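You operate a simulated robot arm through the tools that you are given. There is no shell and no other tool. Be economical: measure what you need, move in short steps, check, and stop when the job is done.

Carry out the task below with a simulated robot arm. There is one attempt and no reset: what you move stays moved.

TASK
Put the small pack labelled "clips" from the top of the small-work bench on the black tray there and the small pack labelled "beads" on top of the black mesh loupe.

It is judged by the outcome, as a careful person would: the job done as asked, and still so three seconds after it is handed in. It fails if anything else is knocked over, pushed out of place, dropped, spilled or broken.

THE ROBOT
A 7-joint arm with a two-finger parallel gripper, fixed in place. Base frame: the origin is at the foot of the arm, x ahead of it, y to its left, z up; the work surface is at about z = 800. Lengths are in mm, angles in degrees, forces in N, time in s.
With the tool pointing down near the work surface it reaches from about 240 to 680 mm from the base axis. Its first joint turns from -66.0 to 66.0 degrees. Payload 2.4 kg.
Tool frame: the origin (TCP) lies between the finger pads and is the grasp point; the fingertips stand 30 mm ahead of it; z points along the fingers, y is the line along which they close. The gripper opens to 94 mm. The fingers are 28 mm wide and 10 mm thick; the gripper's body (50 by 96 mm) begins 55 mm behind the TCP.
Orientation is that of the tool frame in the base frame, as a unit quaternion [w, x, y, z]. With the fingers straight down and closing along the base's y, the tool's x points along the base's -x, its y along +y and its z along -z.

THE INTERFACE
- The arm moves only by the tool drive_tool. Its argument "series" is a list of rows, each an object (a shift or turn left out is 0, a gripper value left out holds the last) with "fingers": the gripper command, from -1 (fully open) to 1 (shut), values between in proportion; "travel": the shift along the tool's x, y, z in mm, a list of three; "yaw": the turn about the tool's z in degrees. In form: [{"fingers": fingers, "travel": [dx, dy, dz], "yaw": yaw}, ...]. A call has 1 to 8 rows; each row shifts and turns the commanded pose from where the row before left it, along the tool's axes as they then stand. A row lasts 0.2 s, in which the tool goes at most 50 mm and 8.6 degrees; a call with a longer step from one row to the next is refused whole, and so is a gripper value outside its range. A pose out of reach is approached as far as the arm can. The call stops where the force on the tool passes 40 N (or 10 N more than at its start, if that is more) or the arm is blocked; 0.2 s more then pass. The fingers move at their own pace (about 153 mm/s each) and stop on an object; they squeeze with about 37 N. The grip force told is the motor's: it shows also when the fingers shut on nothing. Time passes only in rows, and 0.2 s behind the last, so rows that do not move let the fingers close. It gives the time, the measured TCP pose, the force on the tool (base axes), the opening and the grip force at its end, in the units of the frame above (readings bear some noise), and new pictures: "show" is both (left out), scene, wrist or none.
- Cameras (640 x 400 px; columns grow to the right, rows downward): "scene" is fixed at [38.7, 489.8, 1423]; the picture's right is [-0.68, -0.73, 0.00], its down [-0.55, 0.52, -0.65] and it looks along [0.47, -0.44, -0.76] (base axes); focal length 340 px, centre (320, 200). "wrist" rides on the gripper at [-37, 0, -58] in the tool frame; the picture's right is [0.00, -1.00, 0.00], its down [0.97, 0.00, -0.24] and it looks along [0.24, 0.00, 0.97] (tool axes); focal length 218 px, centre (320, 200).
- probe_pixels(camera, pixels): there is no depth. For up to 12 entries [column, row, z] of the newest picture of that camera ("zoom" is the newest enlarged one), the place [x, y] in the base frame at which the ray of that pixel passes the height z, good to about 2 mm. No time passes.
- enlarge(camera, box): a new picture of the part [left, top, right, bottom] of that camera's present view, enlarged. No time passes.
- sign_off(): hands the job in; it is judged then, once.

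Work in short steps. Measure before you move; look again where a grasp or a placing could have gone wrong, and mend it. You have 60 turns and 120 pictures in all, the two below and enlarged ones among them. Open the gripper and draw the arm clear of the work before you hand the job in, unless the task says otherwise; then end with one line.

The tools are called after "Emit:" as name(argument=value, ...) on one line, values as JSON. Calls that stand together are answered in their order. drive_tool: Moves the arm, as the interface text tells. Its arguments: {"type":"object","properties":{"series":{"type":"array"},"show":{"type":"string","enum":["both","scene","wrist","none"]}},"required":["series"]} The other tools are called the same way: probe_pixels (camera, pixels) gives the place at which the rays of pixels pass given heights; enlarge (camera, box) takes an enlarged picture of a part of a camera's view; sign_off () hands the job in.

At the start:

```text
time_s: 0.0
tcp_pos: [330.2, 262.8, 1069.8]
tcp_rot: [0.0, 0.001, 1.0, 0.001]
ft_force: [-0.3, 0.1, -0.4]
gripper_width: 94.1
gripper_force: 0.1
```

scene: 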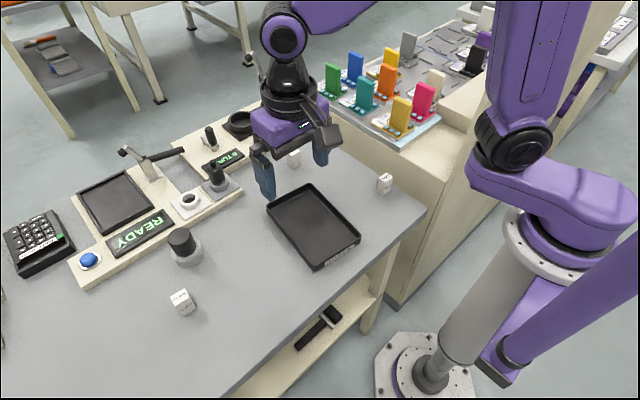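
wrist: 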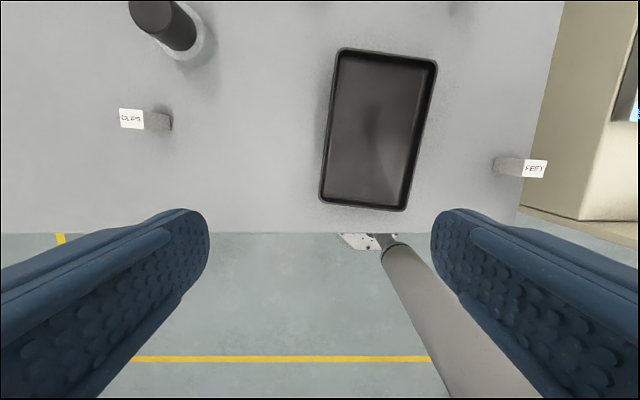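

The scene shows three small packs at about (182,301), (294,158) and (384,183), a tray, and several black items. I enlarge to read the labels and find the mesh loupe.

Emit:
enlarge(camera="scene", box=[140, 200, 300, 320])

Emit:
enlarge(camera="scene", box=[260, 120, 420, 220])

Emit:
enlarge(camera="scene", box=[60, 90, 280, 230])

Emit:
enlarge(camera="wrist", box=[80, 0, 280, 140])

```text
3.33 times, centred on (220, 260) of scene
```

zoom: 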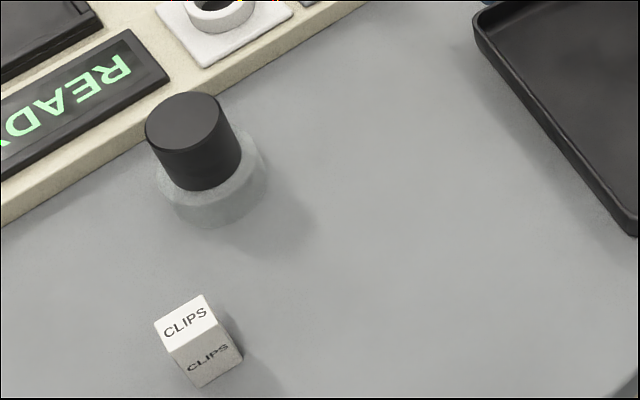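

```text
4.00 times, centred on (340, 170) of scene
```

zoom: 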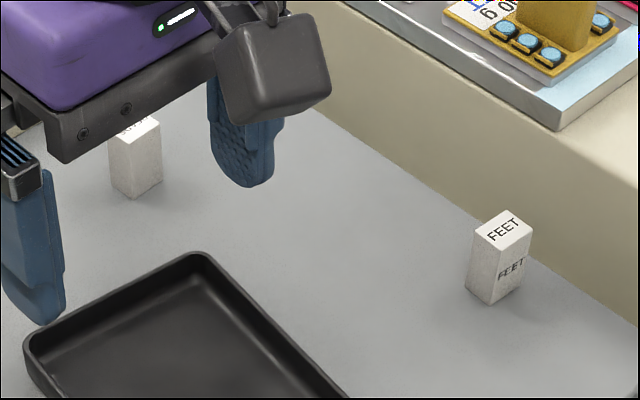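

```text
2.86 times, centred on (170, 160) of scene
```

zoom: 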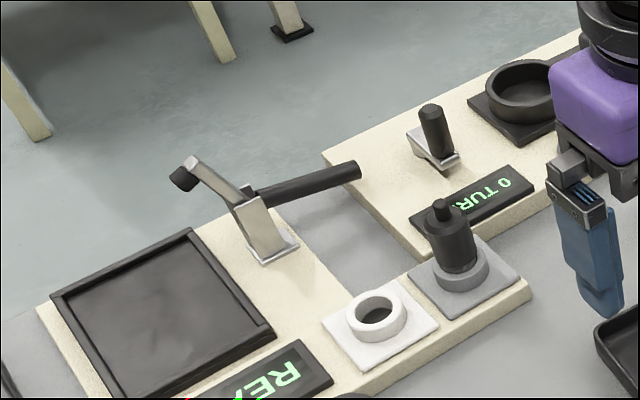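

```text
2.86 times, centred on (180, 70) of wrist
```

zoom: 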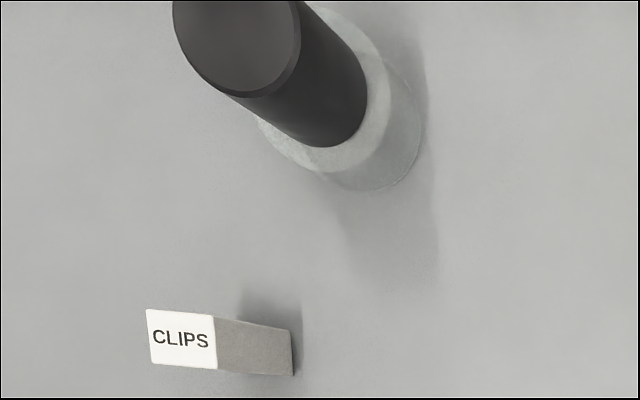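

Clips is at (182,301) and feet at (384,183); the third pack, (294,158), is probably beads. I check the tray's label, the candidate loupe at (183,245) and the third pack, and measure positions.

Emit:
enlarge(camera="scene", box=[290, 220, 370, 280])

Emit:
enlarge(camera="scene", box=[160, 220, 220, 270])

Emit:
enlarge(camera="wrist", box=[300, 0, 560, 200])

Emit:
probe_pixels(camera="scene", pixels=[[181, 297, 840], [187, 314, 800], [294, 169, 800], [181, 237, 860], [187, 256, 800], [268, 207, 800], [320, 270, 800], [360, 240, 800], [308, 184, 800]])

Emit:
probe_pixels(camera="wrist", pixels=[[131, 119, 840], [131, 119, 830], [172, 122, 800], [152, 12, 860], [187, 45, 800], [185, 45, 810], [342, 50, 815], [438, 62, 815], [404, 210, 815], [321, 200, 815]])

```text
6.67 times, centred on (330, 250) of scene
```

zoom: 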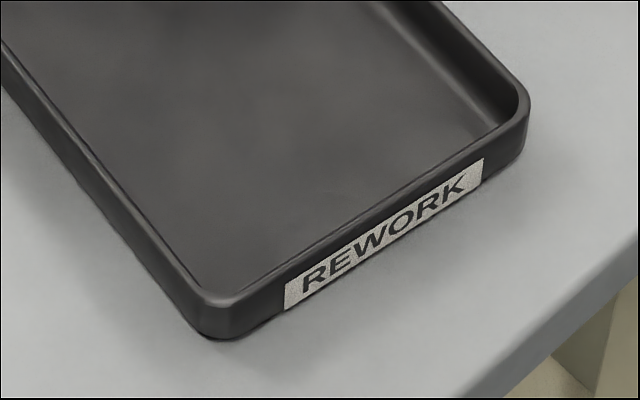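

```text
8.00 times, centred on (190, 245) of scene
```

zoom: 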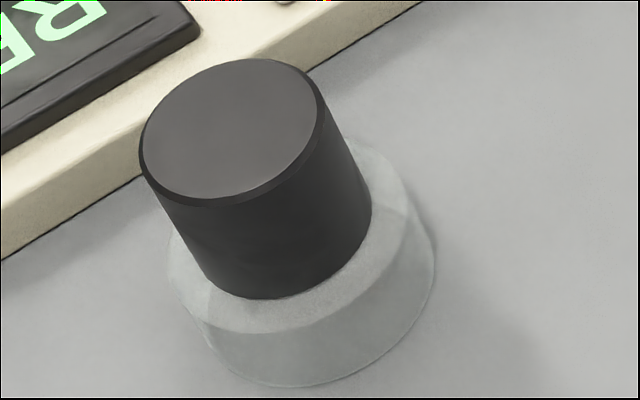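

```text
2.00 times, centred on (430, 100) of wrist
```

zoom: 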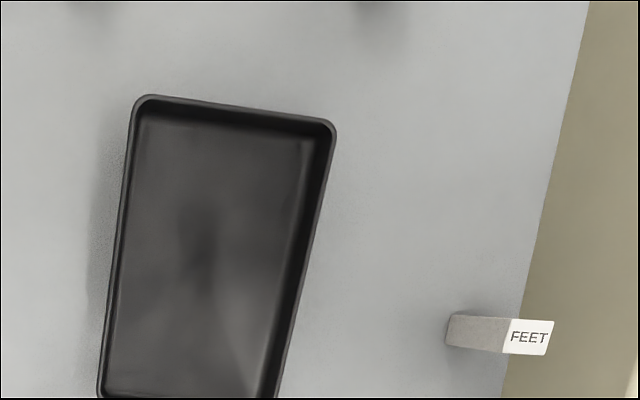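

```text
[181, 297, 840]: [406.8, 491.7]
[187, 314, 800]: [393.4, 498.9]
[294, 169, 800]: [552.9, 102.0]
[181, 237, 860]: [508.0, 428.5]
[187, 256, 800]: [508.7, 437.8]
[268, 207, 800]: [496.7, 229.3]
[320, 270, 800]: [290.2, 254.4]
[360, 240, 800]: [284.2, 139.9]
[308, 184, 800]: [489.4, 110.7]
```

```text
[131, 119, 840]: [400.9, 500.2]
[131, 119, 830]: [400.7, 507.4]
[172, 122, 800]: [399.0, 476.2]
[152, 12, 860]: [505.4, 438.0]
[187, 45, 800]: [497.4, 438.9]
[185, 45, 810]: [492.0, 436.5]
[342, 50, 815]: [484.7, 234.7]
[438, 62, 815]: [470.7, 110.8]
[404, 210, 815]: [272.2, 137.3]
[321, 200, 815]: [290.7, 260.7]
```

The loupe is the black-topped one with the clear skirt, about (506,434). I move above the clips pack at about (402,493), staying high, to look from the wrist.

Emit:
drive_tool(series=[{"fingers": -1, "travel": [-5, 38, 15]}, {"travel": [-5, 38, 15]}, {"travel": [-5, 38, 15]}, {"travel": [-5, 38, 15]}, {"travel": [-5, 38, 15]}, {"travel": [-5, 38, 15]}, {}])

```text
time_s: 1.6
tcp_pos: [362.4, 488.7, 979.1]
tcp_rot: [0.0, 0.0, 1.0, 0.001]
ft_force: [-0.3, -0.1, 0.6]
gripper_width: 94.0
gripper_force: 0.0
```

scene: 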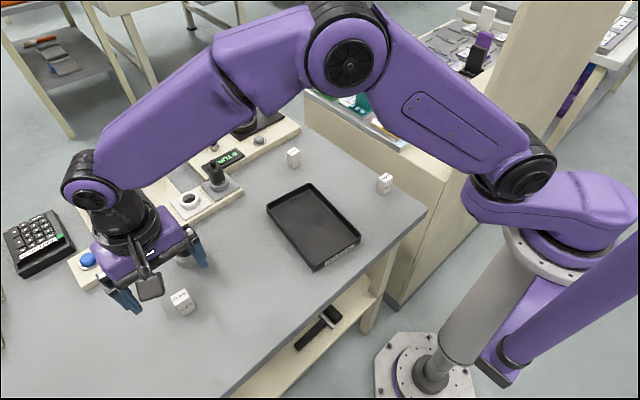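
wrist: 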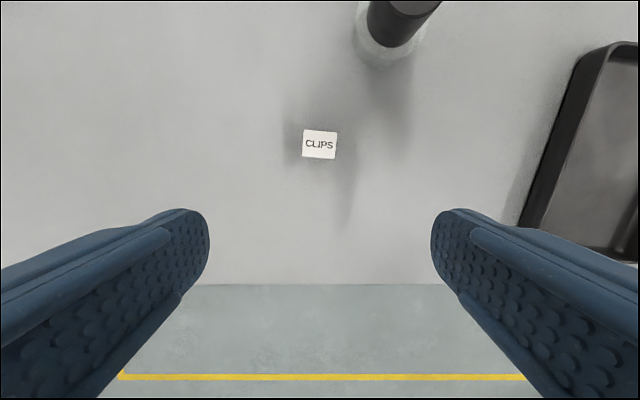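

Emit:
enlarge(camera="wrist", box=[270, 100, 370, 180])

Emit:
enlarge(camera="scene", box=[260, 130, 340, 190])

Emit:
probe_pixels(camera="wrist", pixels=[[304, 130, 835], [337, 133, 835], [335, 159, 835], [302, 157, 835], [304, 130, 845], [302, 157, 845]])

Emit:
probe_pixels(camera="scene", pixels=[[181, 296, 830], [181, 296, 835], [181, 296, 840], [181, 296, 845], [181, 296, 850]])

```text
5.00 times, centred on (320, 140) of wrist
```

zoom: 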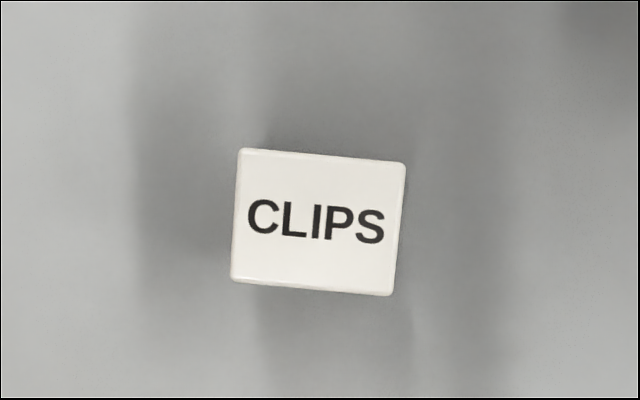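

```text
6.67 times, centred on (300, 160) of scene
```

zoom: 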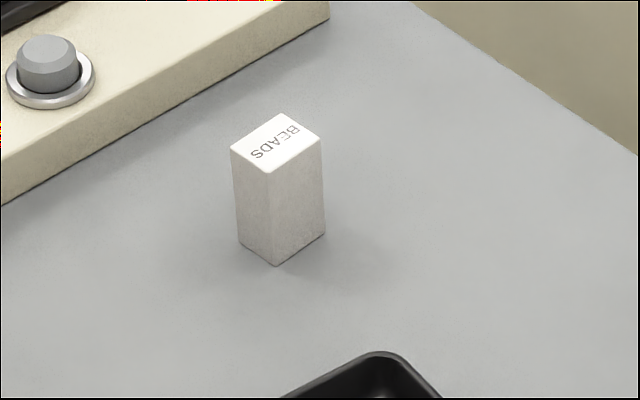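

```text
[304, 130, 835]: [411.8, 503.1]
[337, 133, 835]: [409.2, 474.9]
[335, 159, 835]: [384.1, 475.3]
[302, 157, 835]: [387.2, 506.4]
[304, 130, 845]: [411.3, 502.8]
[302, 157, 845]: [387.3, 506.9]
```

```text
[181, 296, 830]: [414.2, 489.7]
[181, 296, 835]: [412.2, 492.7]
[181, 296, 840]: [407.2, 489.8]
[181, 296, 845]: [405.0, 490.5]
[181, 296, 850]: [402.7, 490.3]
```

Clips' centre is about (398,490), about 30 x 25 mm, turned 5°; beads confirmed at (294,158). I move over clips, yaw 5° and descend part way.

Emit:
drive_tool(series=[{"travel": [-36, 1, 0]}, {"yaw": 5}, {"travel": [0, 0, 35]}, {"travel": [0, 0, 35]}, {}])

```text
time_s: 2.8
tcp_pos: [393.3, 491.6, 910.8]
tcp_rot: [0.001, 0.044, 0.999, -0.001]
ft_force: [-0.4, -0.3, 0.2]
gripper_width: 94.0
gripper_force: 0.1
```

scene: 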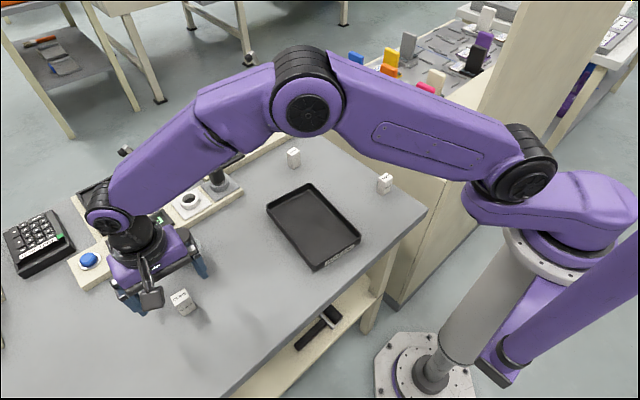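
wrist: 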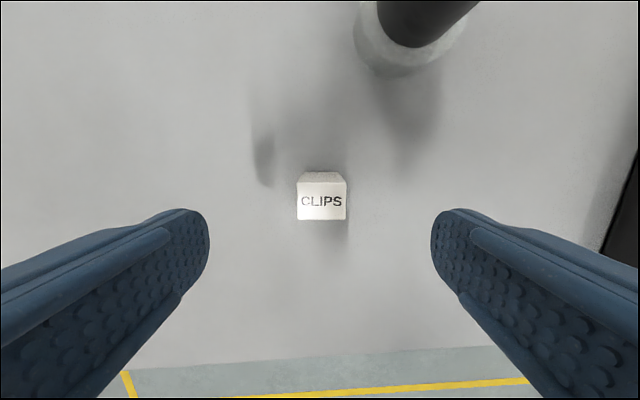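

Aligned; the top face is at (297..347, 182..220). I check centre and height.

Emit:
probe_pixels(camera="wrist", pixels=[[322, 201, 850], [297, 201, 850], [347, 201, 850], [322, 182, 850], [322, 220, 850], [324, 172, 800]])

```text
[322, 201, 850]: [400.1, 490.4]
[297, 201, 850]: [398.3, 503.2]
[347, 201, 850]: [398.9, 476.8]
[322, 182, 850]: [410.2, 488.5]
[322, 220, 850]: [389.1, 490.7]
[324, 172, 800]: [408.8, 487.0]
```

Emit:
drive_tool(series=[{"travel": [-6, -1, 25]}, {"travel": [0, 0, 25]}, {"travel": [0, 0, 20]}, {}, {"fingers": 1}, {}, {}])

```text
time_s: 4.4
tcp_pos: [401.6, 489.2, 838.5]
tcp_rot: [0.0, 0.044, 0.999, 0.0]
ft_force: [0.4, 0.4, -0.1]
gripper_width: 30.7
gripper_force: 36.6
```

scene: 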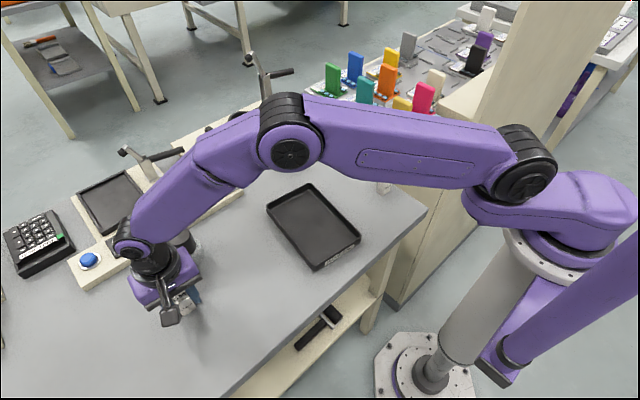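
wrist: 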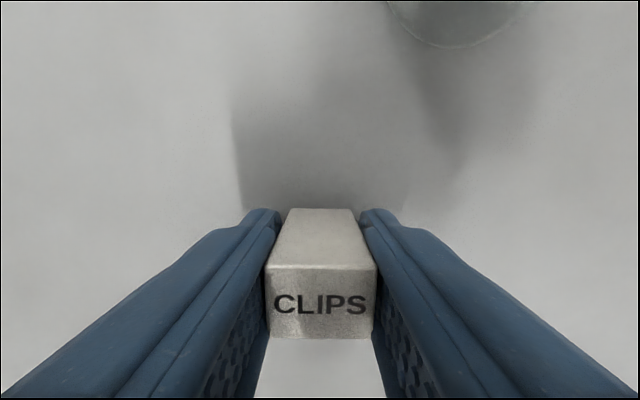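

Gripped at 30.7 mm. I lift and carry it toward the tray centre (380,186).

Emit:
drive_tool(series=[{"travel": [0, 0, -40]}, {"travel": [0, 0, -40]}, {"travel": [-1, -43, 0]}, {"travel": [-1, -43, 0]}, {"travel": [-1, -43, 0]}, {"travel": [-1, -43, 0]}, {"travel": [-1, -43, 0]}, {"travel": [-1, -43, 0]}])

Emit:
drive_tool(series=[{"travel": [-1, -43, 0]}, {}, {}])

```text
time_s: 6.2
tcp_pos: [387.5, 229.7, 922.6]
tcp_rot: [0.0, 0.044, 0.999, 0.0]
ft_force: [-1.1, -0.9, -1.4]
gripper_width: 30.8
gripper_force: 37.0
```

scene: 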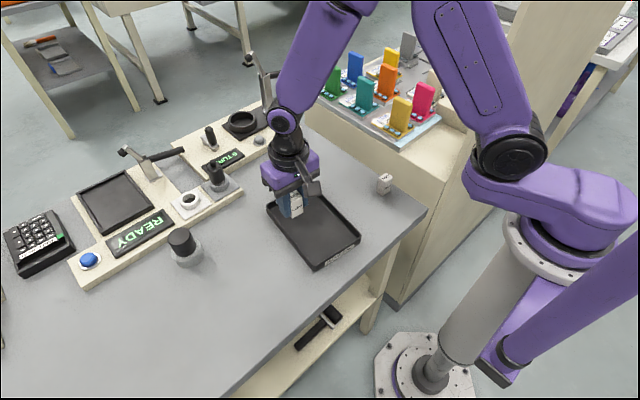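
wrist: 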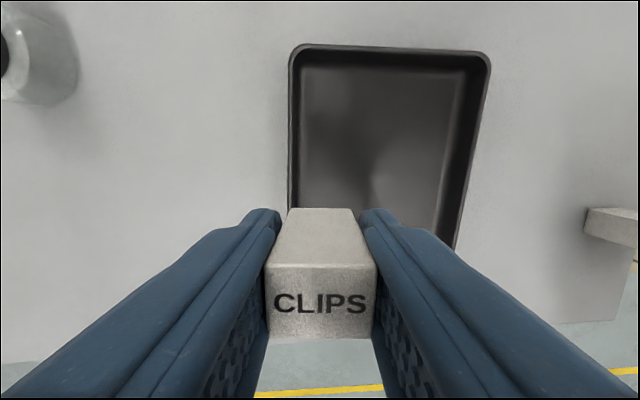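

```text
time_s: 7.0
tcp_pos: [383.7, 188.2, 921.4]
tcp_rot: [0.0, 0.044, 0.999, 0.0]
ft_force: [0.0, 0.5, 0.2]
gripper_width: 31.0
gripper_force: 37.1
```

scene: 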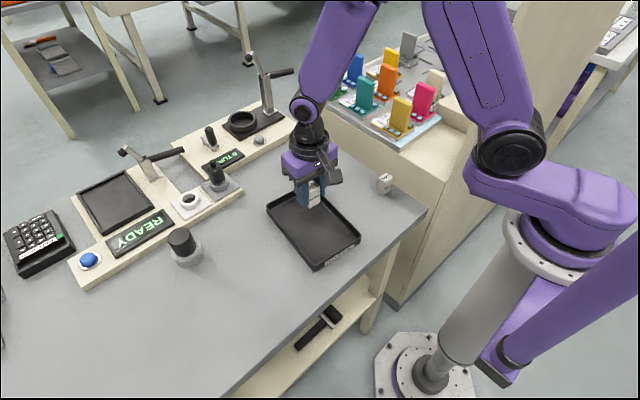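
wrist: 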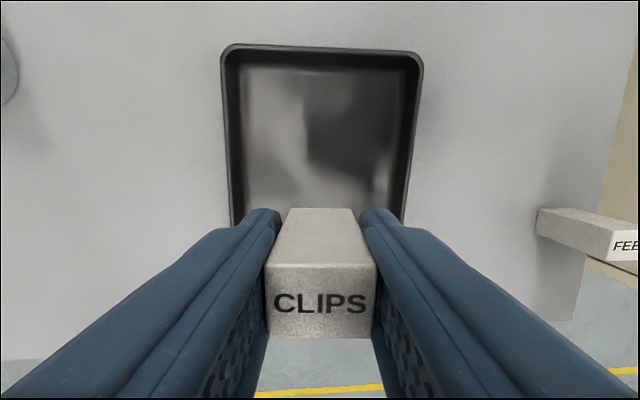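

Centred over the tray. I lower it to just above the tray floor.

Emit:
drive_tool(series=[{"travel": [0, 0, 30]}, {"travel": [0, 0, 30]}, {"travel": [0, 0, 14]}, {}, {}], show="none")

Emit:
drive_tool(series=[{"travel": [0, 0, 2]}, {"travel": [0, 0, 1]}, {}])

```text
time_s: 8.2
tcp_pos: [385.0, 190.2, 846.7]
tcp_rot: [0.0, 0.043, 0.999, -0.001]
ft_force: [0.2, -0.9, -0.3]
gripper_width: 30.7
gripper_force: 36.9
```

```text
time_s: 9.0
tcp_pos: [384.2, 189.7, 843.3]
tcp_rot: [0.0, 0.044, 0.999, 0.0]
ft_force: [0.4, 0.7, -0.6]
gripper_width: 31.1
gripper_force: 37.0
```

scene: 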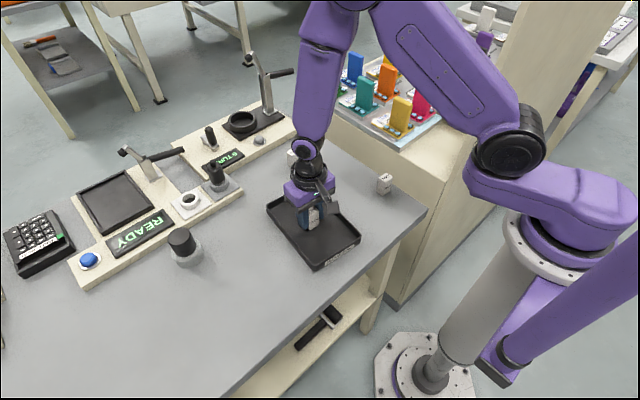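
wrist: 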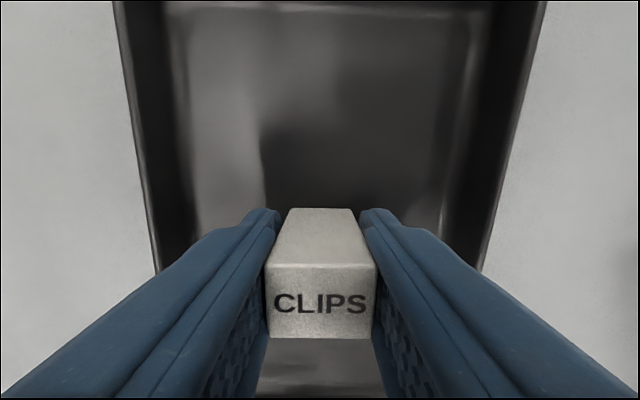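

No contact yet at 843.3; I lower in 1 mm steps watching the force.

Emit:
drive_tool(series=[{"travel": [0, 0, 1]}, {}], show="none")

Emit:
drive_tool(series=[{"travel": [0, 0, 1]}, {}], show="none")

```text
time_s: 9.6
tcp_pos: [384.0, 189.1, 843.5]
tcp_rot: [0.0, 0.044, 0.999, -0.001]
ft_force: [-1.0, -1.8, 13.1]
gripper_width: 30.9
gripper_force: 36.7
```

```text
time_s: 10.1
tcp_pos: [385.1, 189.8, 843.1]
tcp_rot: [0.0, 0.044, 0.999, 0.0]
ft_force: [-2.3, -1.7, 15.9]
gripper_width: 30.9
gripper_force: 37.2
stopped in row 2: the force on the tool passed its limit (the readings are from after the stop); the commanded pose is now the measured one
```

Contact (about 15 N), so it stands on the floor. I open partly, then rise.

Emit:
drive_tool(series=[{"fingers": -0.2}, {}, {"travel": [0, 0, -20]}, {"travel": [0, 0, -40]}, {"travel": [0, 0, -40]}, {}])

```text
time_s: 11.5
tcp_pos: [384.2, 192.3, 943.1]
tcp_rot: [0.0, 0.044, 0.999, 0.0]
ft_force: [-0.6, -0.2, 0.2]
gripper_width: 56.2
gripper_force: 0.1
```

scene: 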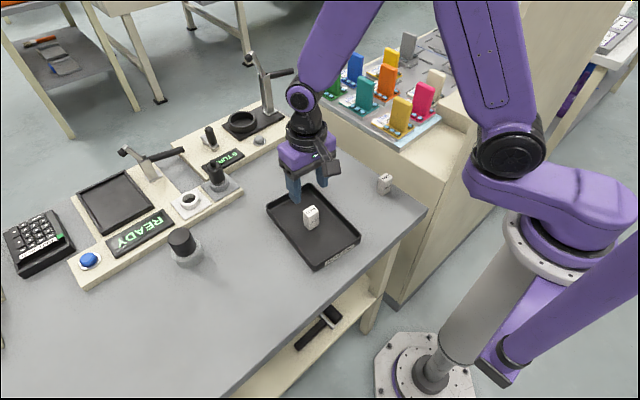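
wrist: 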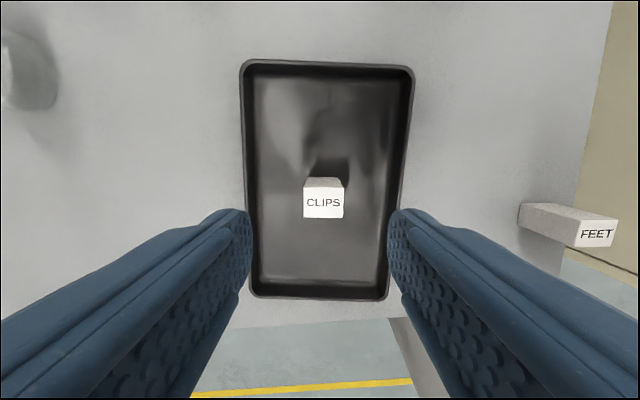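

Clips stands in the tray. Next I move toward the beads near (560,100) for a look.

Emit:
drive_tool(series=[{"fingers": -1, "travel": [-36, -20, 0]}, {"travel": [-36, -20, 0]}, {"travel": [-36, -20, 0]}, {"travel": [-36, -20, 0]}, {}], show="wrist")

```text
time_s: 12.7
tcp_pos: [521.7, 100.0, 943.3]
tcp_rot: [0.001, 0.044, 0.999, 0.001]
ft_force: [0.2, 0.4, 0.2]
gripper_width: 94.1
gripper_force: 0.1
```

wrist: 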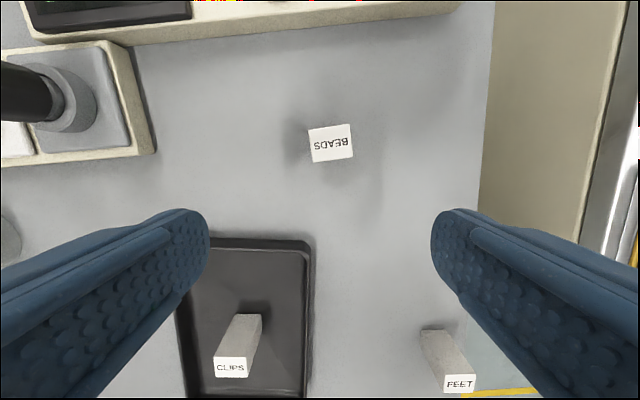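

Emit:
enlarge(camera="wrist", box=[280, 104, 380, 184])

Emit:
probe_pixels(camera="wrist", pixels=[[331, 143, 845], [309, 129, 845], [351, 124, 845], [355, 157, 845], [312, 163, 845]])

```text
5.00 times, centred on (330, 144) of wrist
```

zoom: 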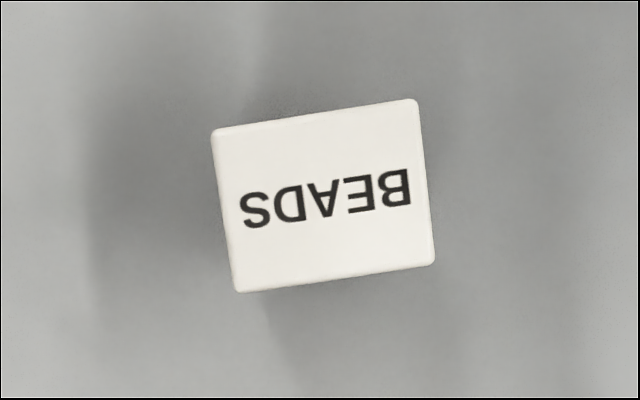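

```text
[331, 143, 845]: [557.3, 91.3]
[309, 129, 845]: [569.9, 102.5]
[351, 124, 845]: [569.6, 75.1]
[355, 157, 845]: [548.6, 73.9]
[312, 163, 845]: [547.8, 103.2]
```

Beads centre about (558,90), needs yaw −8.5°. I align, move over it and descend to about 905 for a check.

Emit:
drive_tool(series=[{"yaw": -8.5}, {"travel": [-35, -12, 0]}, {"travel": [0, 0, 35]}, {}], show="wrist")

```text
time_s: 13.7
tcp_pos: [556.1, 87.6, 907.2]
tcp_rot: [0.0, -0.03, 1.0, 0.0]
ft_force: [0.6, -0.7, 1.2]
gripper_width: 94.2
gripper_force: 0.1
```

wrist: 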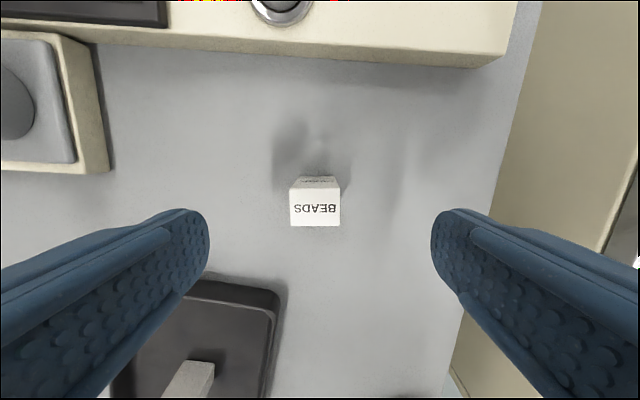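

Aligned; the face centre (315,207) calls for about +3 mm in x and y. I descend and grip.

Emit:
drive_tool(series=[{"travel": [-3, 3, 25]}, {"travel": [0, 0, 25]}, {"travel": [0, 0, 17]}, {}, {"fingers": 1}, {}, {}])

```text
time_s: 15.3
tcp_pos: [560.2, 88.9, 843.2]
tcp_rot: [0.0, -0.031, 1.0, 0.0]
ft_force: [-0.3, 0.1, 0.4]
gripper_width: 30.8
gripper_force: 36.8
```

scene: 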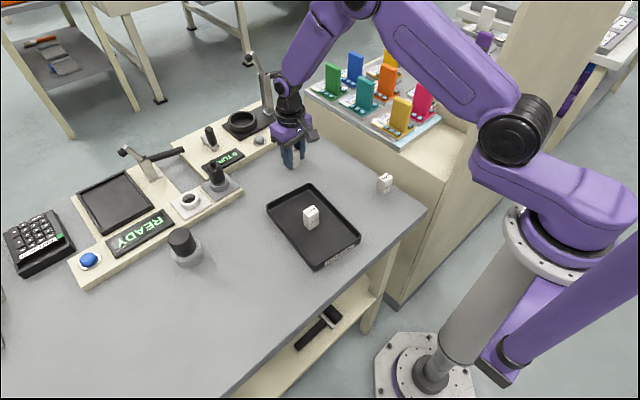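
wrist: 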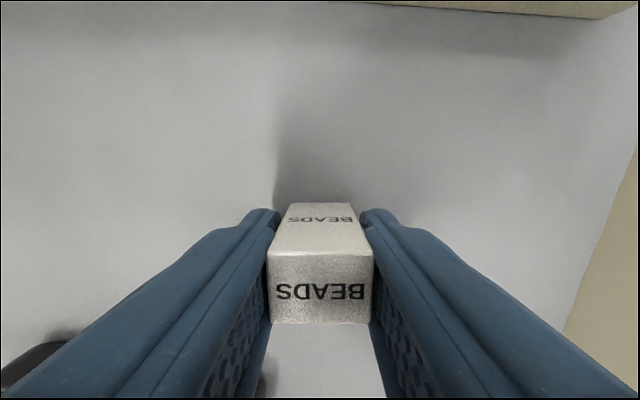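

Gripped beads (30.8 mm). I lift, then carry toward a point short of the loupe to measure its top.

Emit:
drive_tool(series=[{"travel": [0, 0, -40]}, {"travel": [0, 0, -40]}, {"travel": [0, 0, -35]}, {}], show="none")

Emit:
drive_tool(series=[{"travel": [11, 44, 0]}, {"travel": [11, 44, 0]}, {"travel": [11, 44, 0]}, {"travel": [11, 44, 0]}, {"travel": [11, 44, 0]}, {"travel": [11, 44, 0]}, {"travel": [11, 44, 0]}, {"travel": [11, 44, 0]}])

```text
time_s: 16.3
tcp_pos: [561.2, 89.0, 955.6]
tcp_rot: [-0.001, -0.031, 1.0, 0.0]
ft_force: [0.0, -0.1, -1.1]
gripper_width: 30.8
gripper_force: 37.0
```

```text
time_s: 18.1
tcp_pos: [450.7, 438.3, 955.6]
tcp_rot: [0.0, -0.03, 1.0, 0.0]
ft_force: [-0.7, 0.3, 0.3]
gripper_width: 30.7
gripper_force: 37.1
```

scene: 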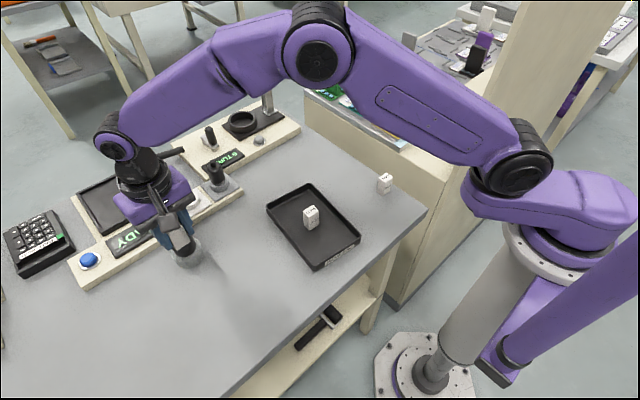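
wrist: 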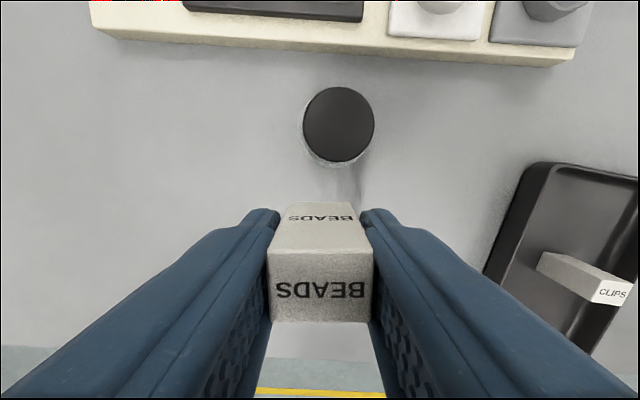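

Emit:
enlarge(camera="wrist", box=[280, 70, 400, 175])

Emit:
probe_pixels(camera="wrist", pixels=[[339, 124, 850], [339, 124, 860], [339, 124, 870], [303, 124, 860], [375, 124, 860], [339, 87, 860], [339, 161, 860], [337, 124, 840]])

Emit:
probe_pixels(camera="scene", pixels=[[180, 236, 840], [180, 236, 850], [180, 236, 860], [180, 236, 870]])

```text
3.81 times, centred on (340, 122) of wrist
```

zoom: 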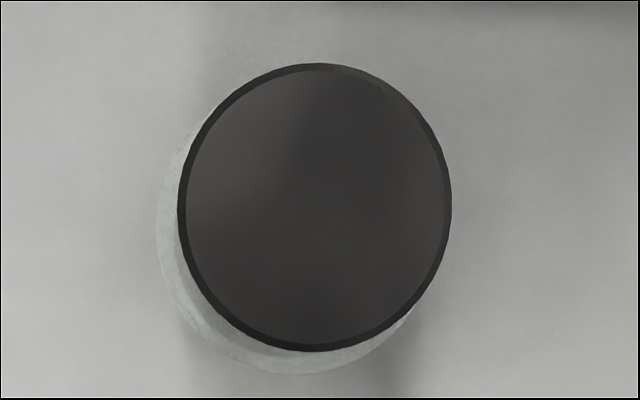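

```text
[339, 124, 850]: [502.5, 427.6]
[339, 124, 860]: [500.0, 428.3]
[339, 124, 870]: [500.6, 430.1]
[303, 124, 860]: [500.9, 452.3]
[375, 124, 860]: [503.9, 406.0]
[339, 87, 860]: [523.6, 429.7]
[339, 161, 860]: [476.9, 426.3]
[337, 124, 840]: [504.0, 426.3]
```

```text
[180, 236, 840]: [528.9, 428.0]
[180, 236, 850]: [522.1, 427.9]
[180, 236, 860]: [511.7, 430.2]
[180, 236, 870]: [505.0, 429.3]
```

Loupe top's centre is about (501,429), z about 870, 45 mm across. I move the pack above it at this height and recheck.

Emit:
drive_tool(series=[{"travel": [-26, -6, 0]}, {"travel": [-26, -6, 0]}, {}, {}])

Emit:
enlarge(camera="scene", box=[130, 170, 250, 270])

```text
time_s: 19.1
tcp_pos: [500.6, 427.2, 956.5]
tcp_rot: [0.0, -0.03, 1.0, 0.001]
ft_force: [-0.5, 0.5, -0.9]
gripper_width: 30.8
gripper_force: 37.3
```

scene: 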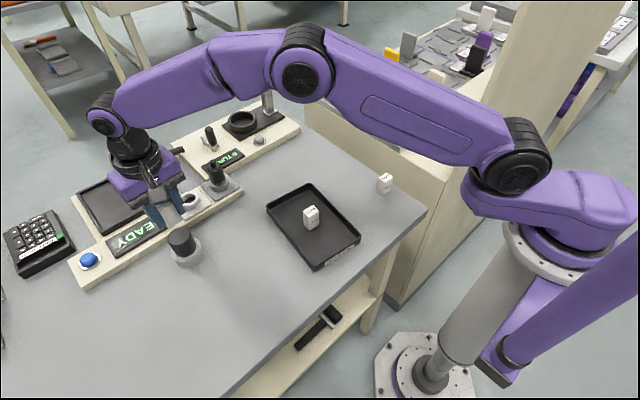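
wrist: 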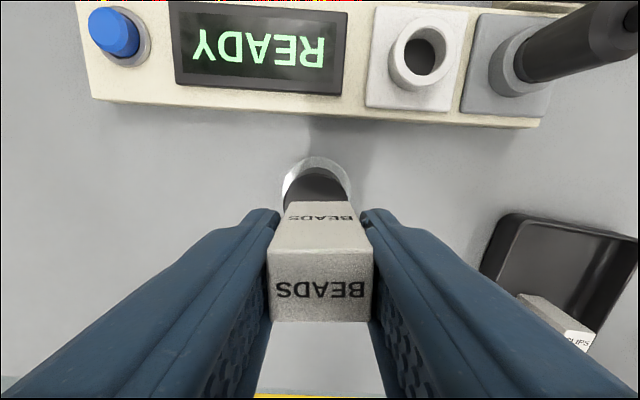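

```text
4.00 times, centred on (190, 220) of scene
```

zoom: 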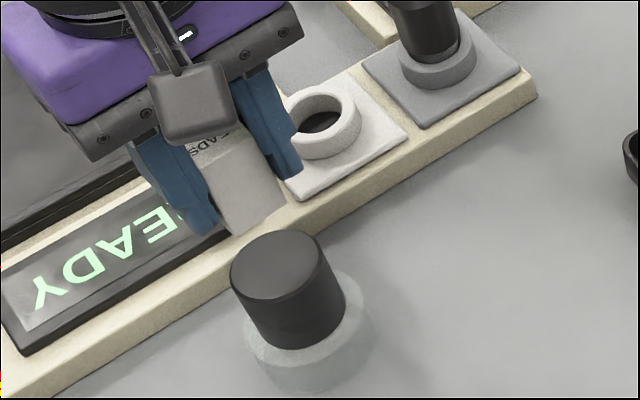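

I adjust by +3, +2 mm and lower to about TCP 922 for an alignment check.

Emit:
drive_tool(series=[{"travel": [-3, 2, 0]}, {"travel": [0, 0, 20]}, {"travel": [0, 0, 14]}, {}, {}])

Emit:
enlarge(camera="scene", box=[130, 190, 230, 270])

Emit:
enlarge(camera="wrist", box=[240, 130, 400, 260])

```text
time_s: 20.3
tcp_pos: [505.6, 430.6, 920.7]
tcp_rot: [0.0, -0.031, 1.0, -0.001]
ft_force: [0.4, 0.1, 0.0]
gripper_width: 31.0
gripper_force: 37.6
```

scene: 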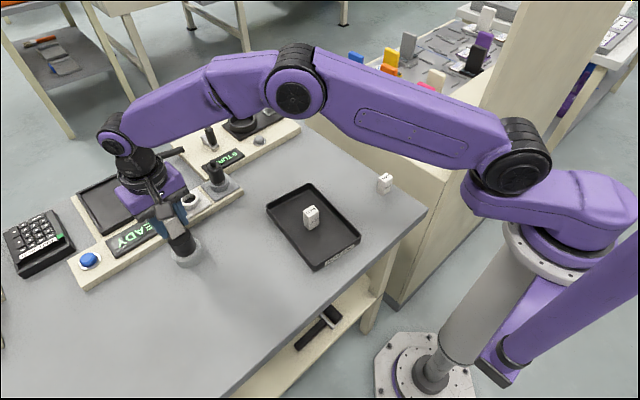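
wrist: 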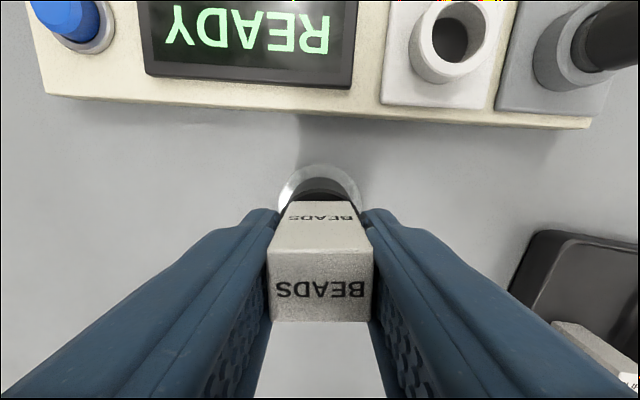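

```text
5.00 times, centred on (180, 230) of scene
```

zoom: 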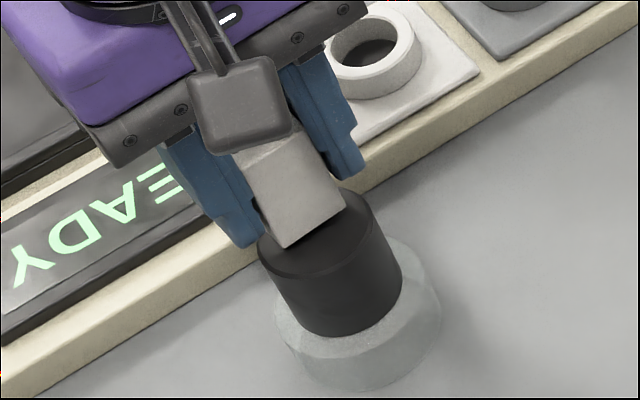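

```text
3.08 times, centred on (320, 195) of wrist
```

zoom: 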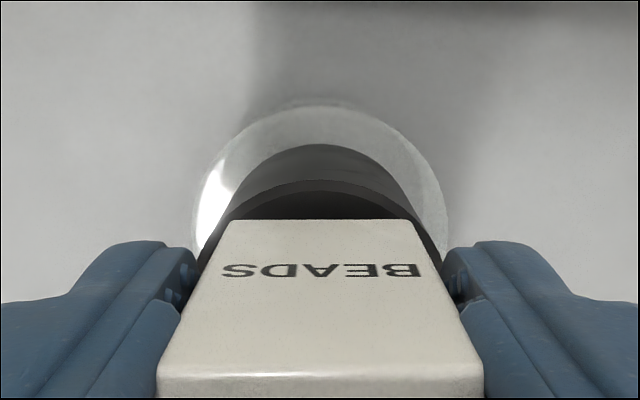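

The pack looks some 4 mm too far in +x and 1–2 mm in +y. I correct, lower 3 mm and look again.

Emit:
drive_tool(series=[{"travel": [4, -2, 0]}, {"travel": [0, 0, 3]}, {}, {}], show="none")

Emit:
enlarge(camera="scene", box=[155, 205, 215, 255])

Emit:
enlarge(camera="wrist", box=[260, 140, 380, 235])

```text
time_s: 21.3
tcp_pos: [501.5, 429.2, 919.1]
tcp_rot: [-0.001, -0.03, 1.0, 0.0]
ft_force: [0.6, -0.3, -0.5]
gripper_width: 30.7
gripper_force: 36.9
```

```text
8.00 times, centred on (185, 230) of scene
```

zoom: 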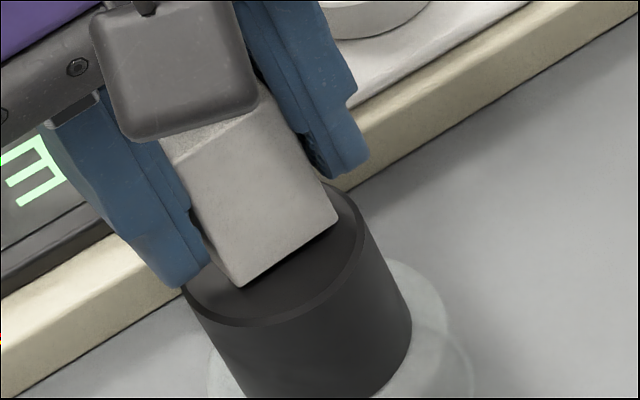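

```text
4.21 times, centred on (320, 188) of wrist
```

zoom: 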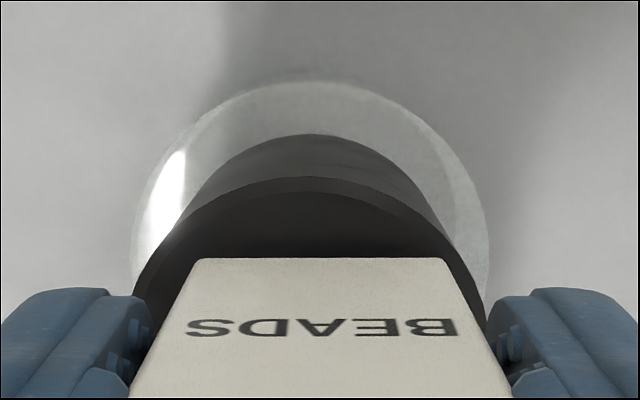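

Nearly centred. I shift 2 mm in −x and lower 3 mm further, then recheck.

Emit:
drive_tool(series=[{"travel": [2, 1, 0]}, {"travel": [0, 0, 3]}, {}, {}], show="none")

Emit:
enlarge(camera="scene", box=[155, 205, 215, 255])

Emit:
enlarge(camera="wrist", box=[260, 140, 380, 235])

```text
time_s: 22.3
tcp_pos: [500.3, 429.0, 915.3]
tcp_rot: [0.001, -0.03, 1.0, 0.0]
ft_force: [0.0, -0.8, 2.2]
gripper_width: 31.3
gripper_force: 36.9
```

```text
8.00 times, centred on (185, 230) of scene
```

zoom: 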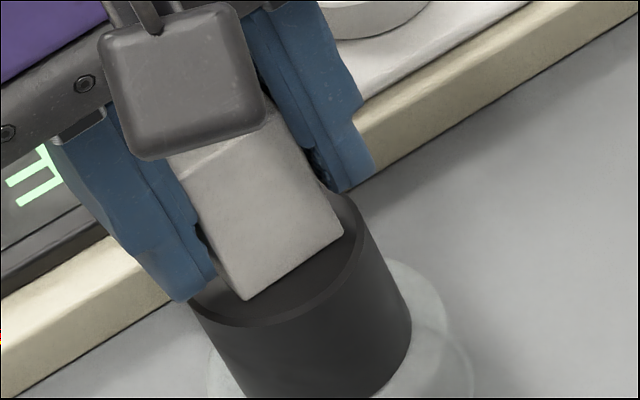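

```text
4.21 times, centred on (320, 188) of wrist
```

zoom: 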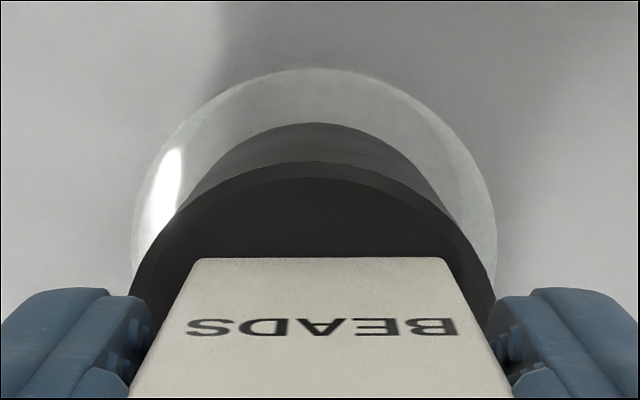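

Well centred now. I lower in small steps to contact.

Emit:
drive_tool(series=[{"travel": [0, 0, 1]}, {}], show="none")

Emit:
drive_tool(series=[{"travel": [0, 0, 1]}, {}], show="none")

```text
time_s: 22.9
tcp_pos: [499.9, 429.0, 915.5]
tcp_rot: [0.0, -0.031, 1.0, 0.001]
ft_force: [-2.3, -2.0, 12.0]
gripper_width: 31.0
gripper_force: 36.8
```

```text
time_s: 23.5
tcp_pos: [500.3, 428.7, 916.0]
tcp_rot: [0.002, -0.03, 1.0, 0.002]
ft_force: [-3.0, -1.5, 24.5]
gripper_width: 30.8
gripper_force: 37.5
```

Contact is made (24 N). I ease off 2 mm, check the force, then look before releasing.

Emit:
drive_tool(series=[{"travel": [0, 0, -1.7]}, {}], show="scene")

Emit:
enlarge(camera="scene", box=[155, 205, 215, 255])

```text
time_s: 24.1
tcp_pos: [499.2, 428.3, 915.2]
tcp_rot: [0.0, -0.03, 1.0, 0.001]
ft_force: [3.7, 3.2, 13.5]
gripper_width: 30.7
gripper_force: 36.9
```

scene: 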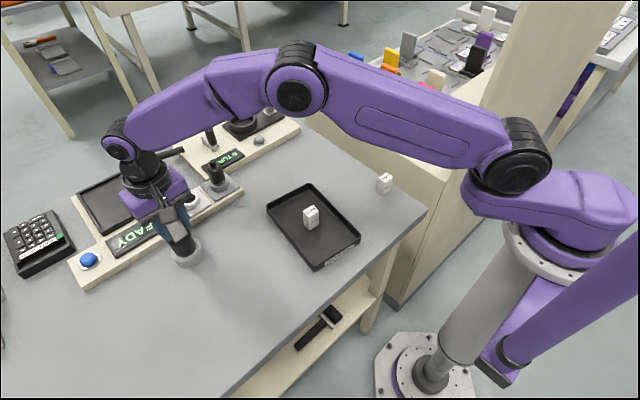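

```text
8.00 times, centred on (185, 230) of scene
```

zoom: 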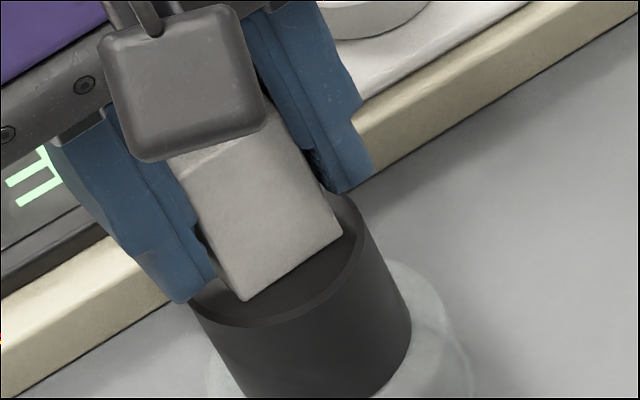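

Seated and upright. I ease off slightly, open part way and rise straight up.

Emit:
drive_tool(series=[{"travel": [0, 0, -0.8]}, {"fingers": 0}, {"fingers": -0.3}, {}, {"travel": [0, 0, -20]}, {"travel": [0, 0, -30]}, {}])

```text
time_s: 25.7
tcp_pos: [501.0, 429.5, 966.9]
tcp_rot: [0.0, -0.031, 1.0, 0.0]
ft_force: [0.8, 0.8, 0.9]
gripper_width: 61.1
gripper_force: 0.1
```

scene: 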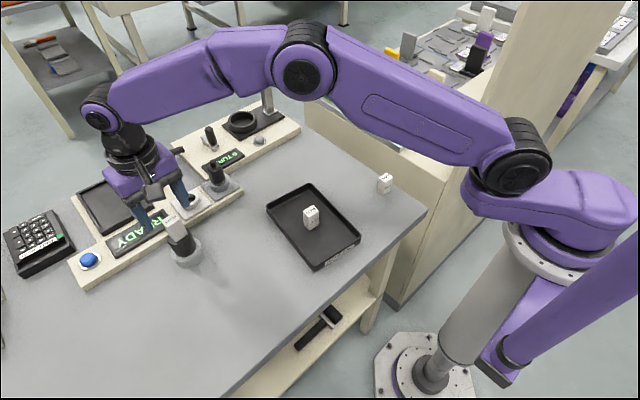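
wrist: 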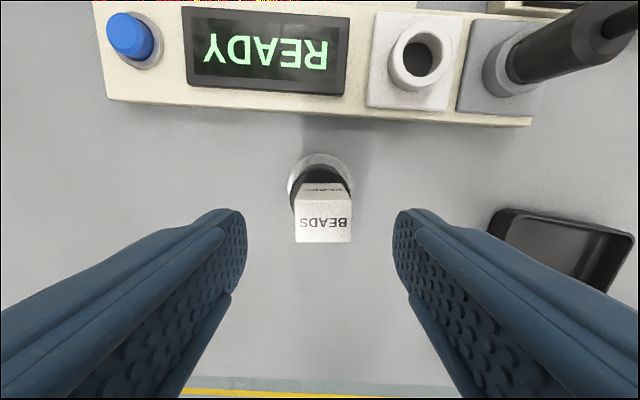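

The beads pack stands on the loupe at (176,232). I rise and draw the arm back clear, then check.

Emit:
drive_tool(series=[{"travel": [0, 0, -35]}, {"travel": [0, 0, -35]}, {"travel": [25, -35, -5]}, {"travel": [25, -35, -5]}, {"travel": [25, -35, -5]}, {"travel": [25, -35, 0]}, {"travel": [25, -35, 0]}, {}])

Emit:
enlarge(camera="scene", box=[130, 190, 230, 270])

```text
time_s: 27.5
tcp_pos: [385.1, 246.2, 1052.8]
tcp_rot: [0.0, -0.03, 1.0, 0.0]
ft_force: [0.1, -0.4, -0.4]
gripper_width: 61.2
gripper_force: 0.0
```

scene: 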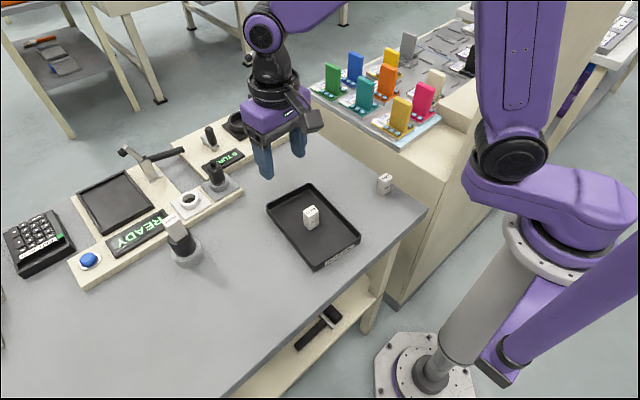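
wrist: 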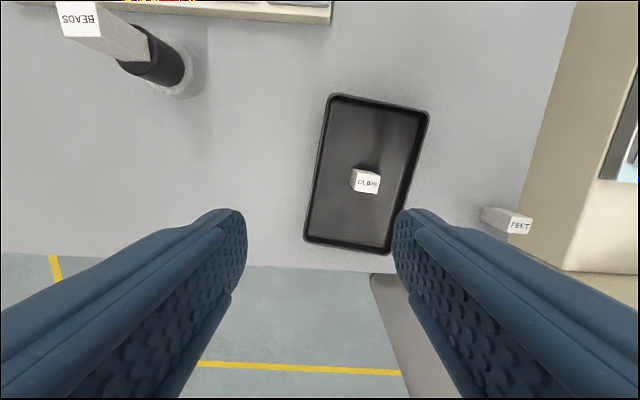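

```text
5.00 times, centred on (180, 230) of scene
```

zoom: 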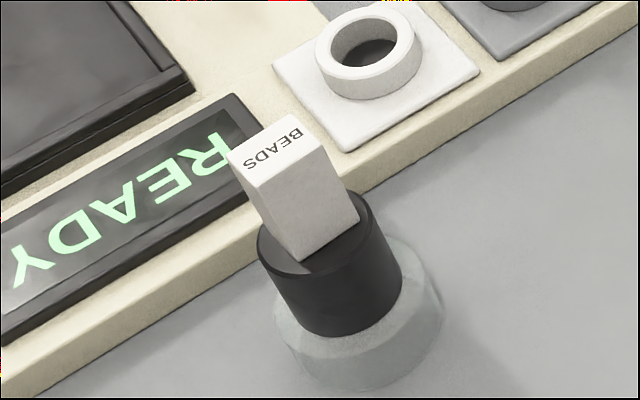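

Both packs stand upright where asked, nothing else has moved and the arm is clear. I hand in.

Emit:
sign_off()

```text
The job is handed in.
```

The clips pack is standing on the black tray and the beads pack is standing on top of the black loupe; nothing else was moved, and the job is handed in.
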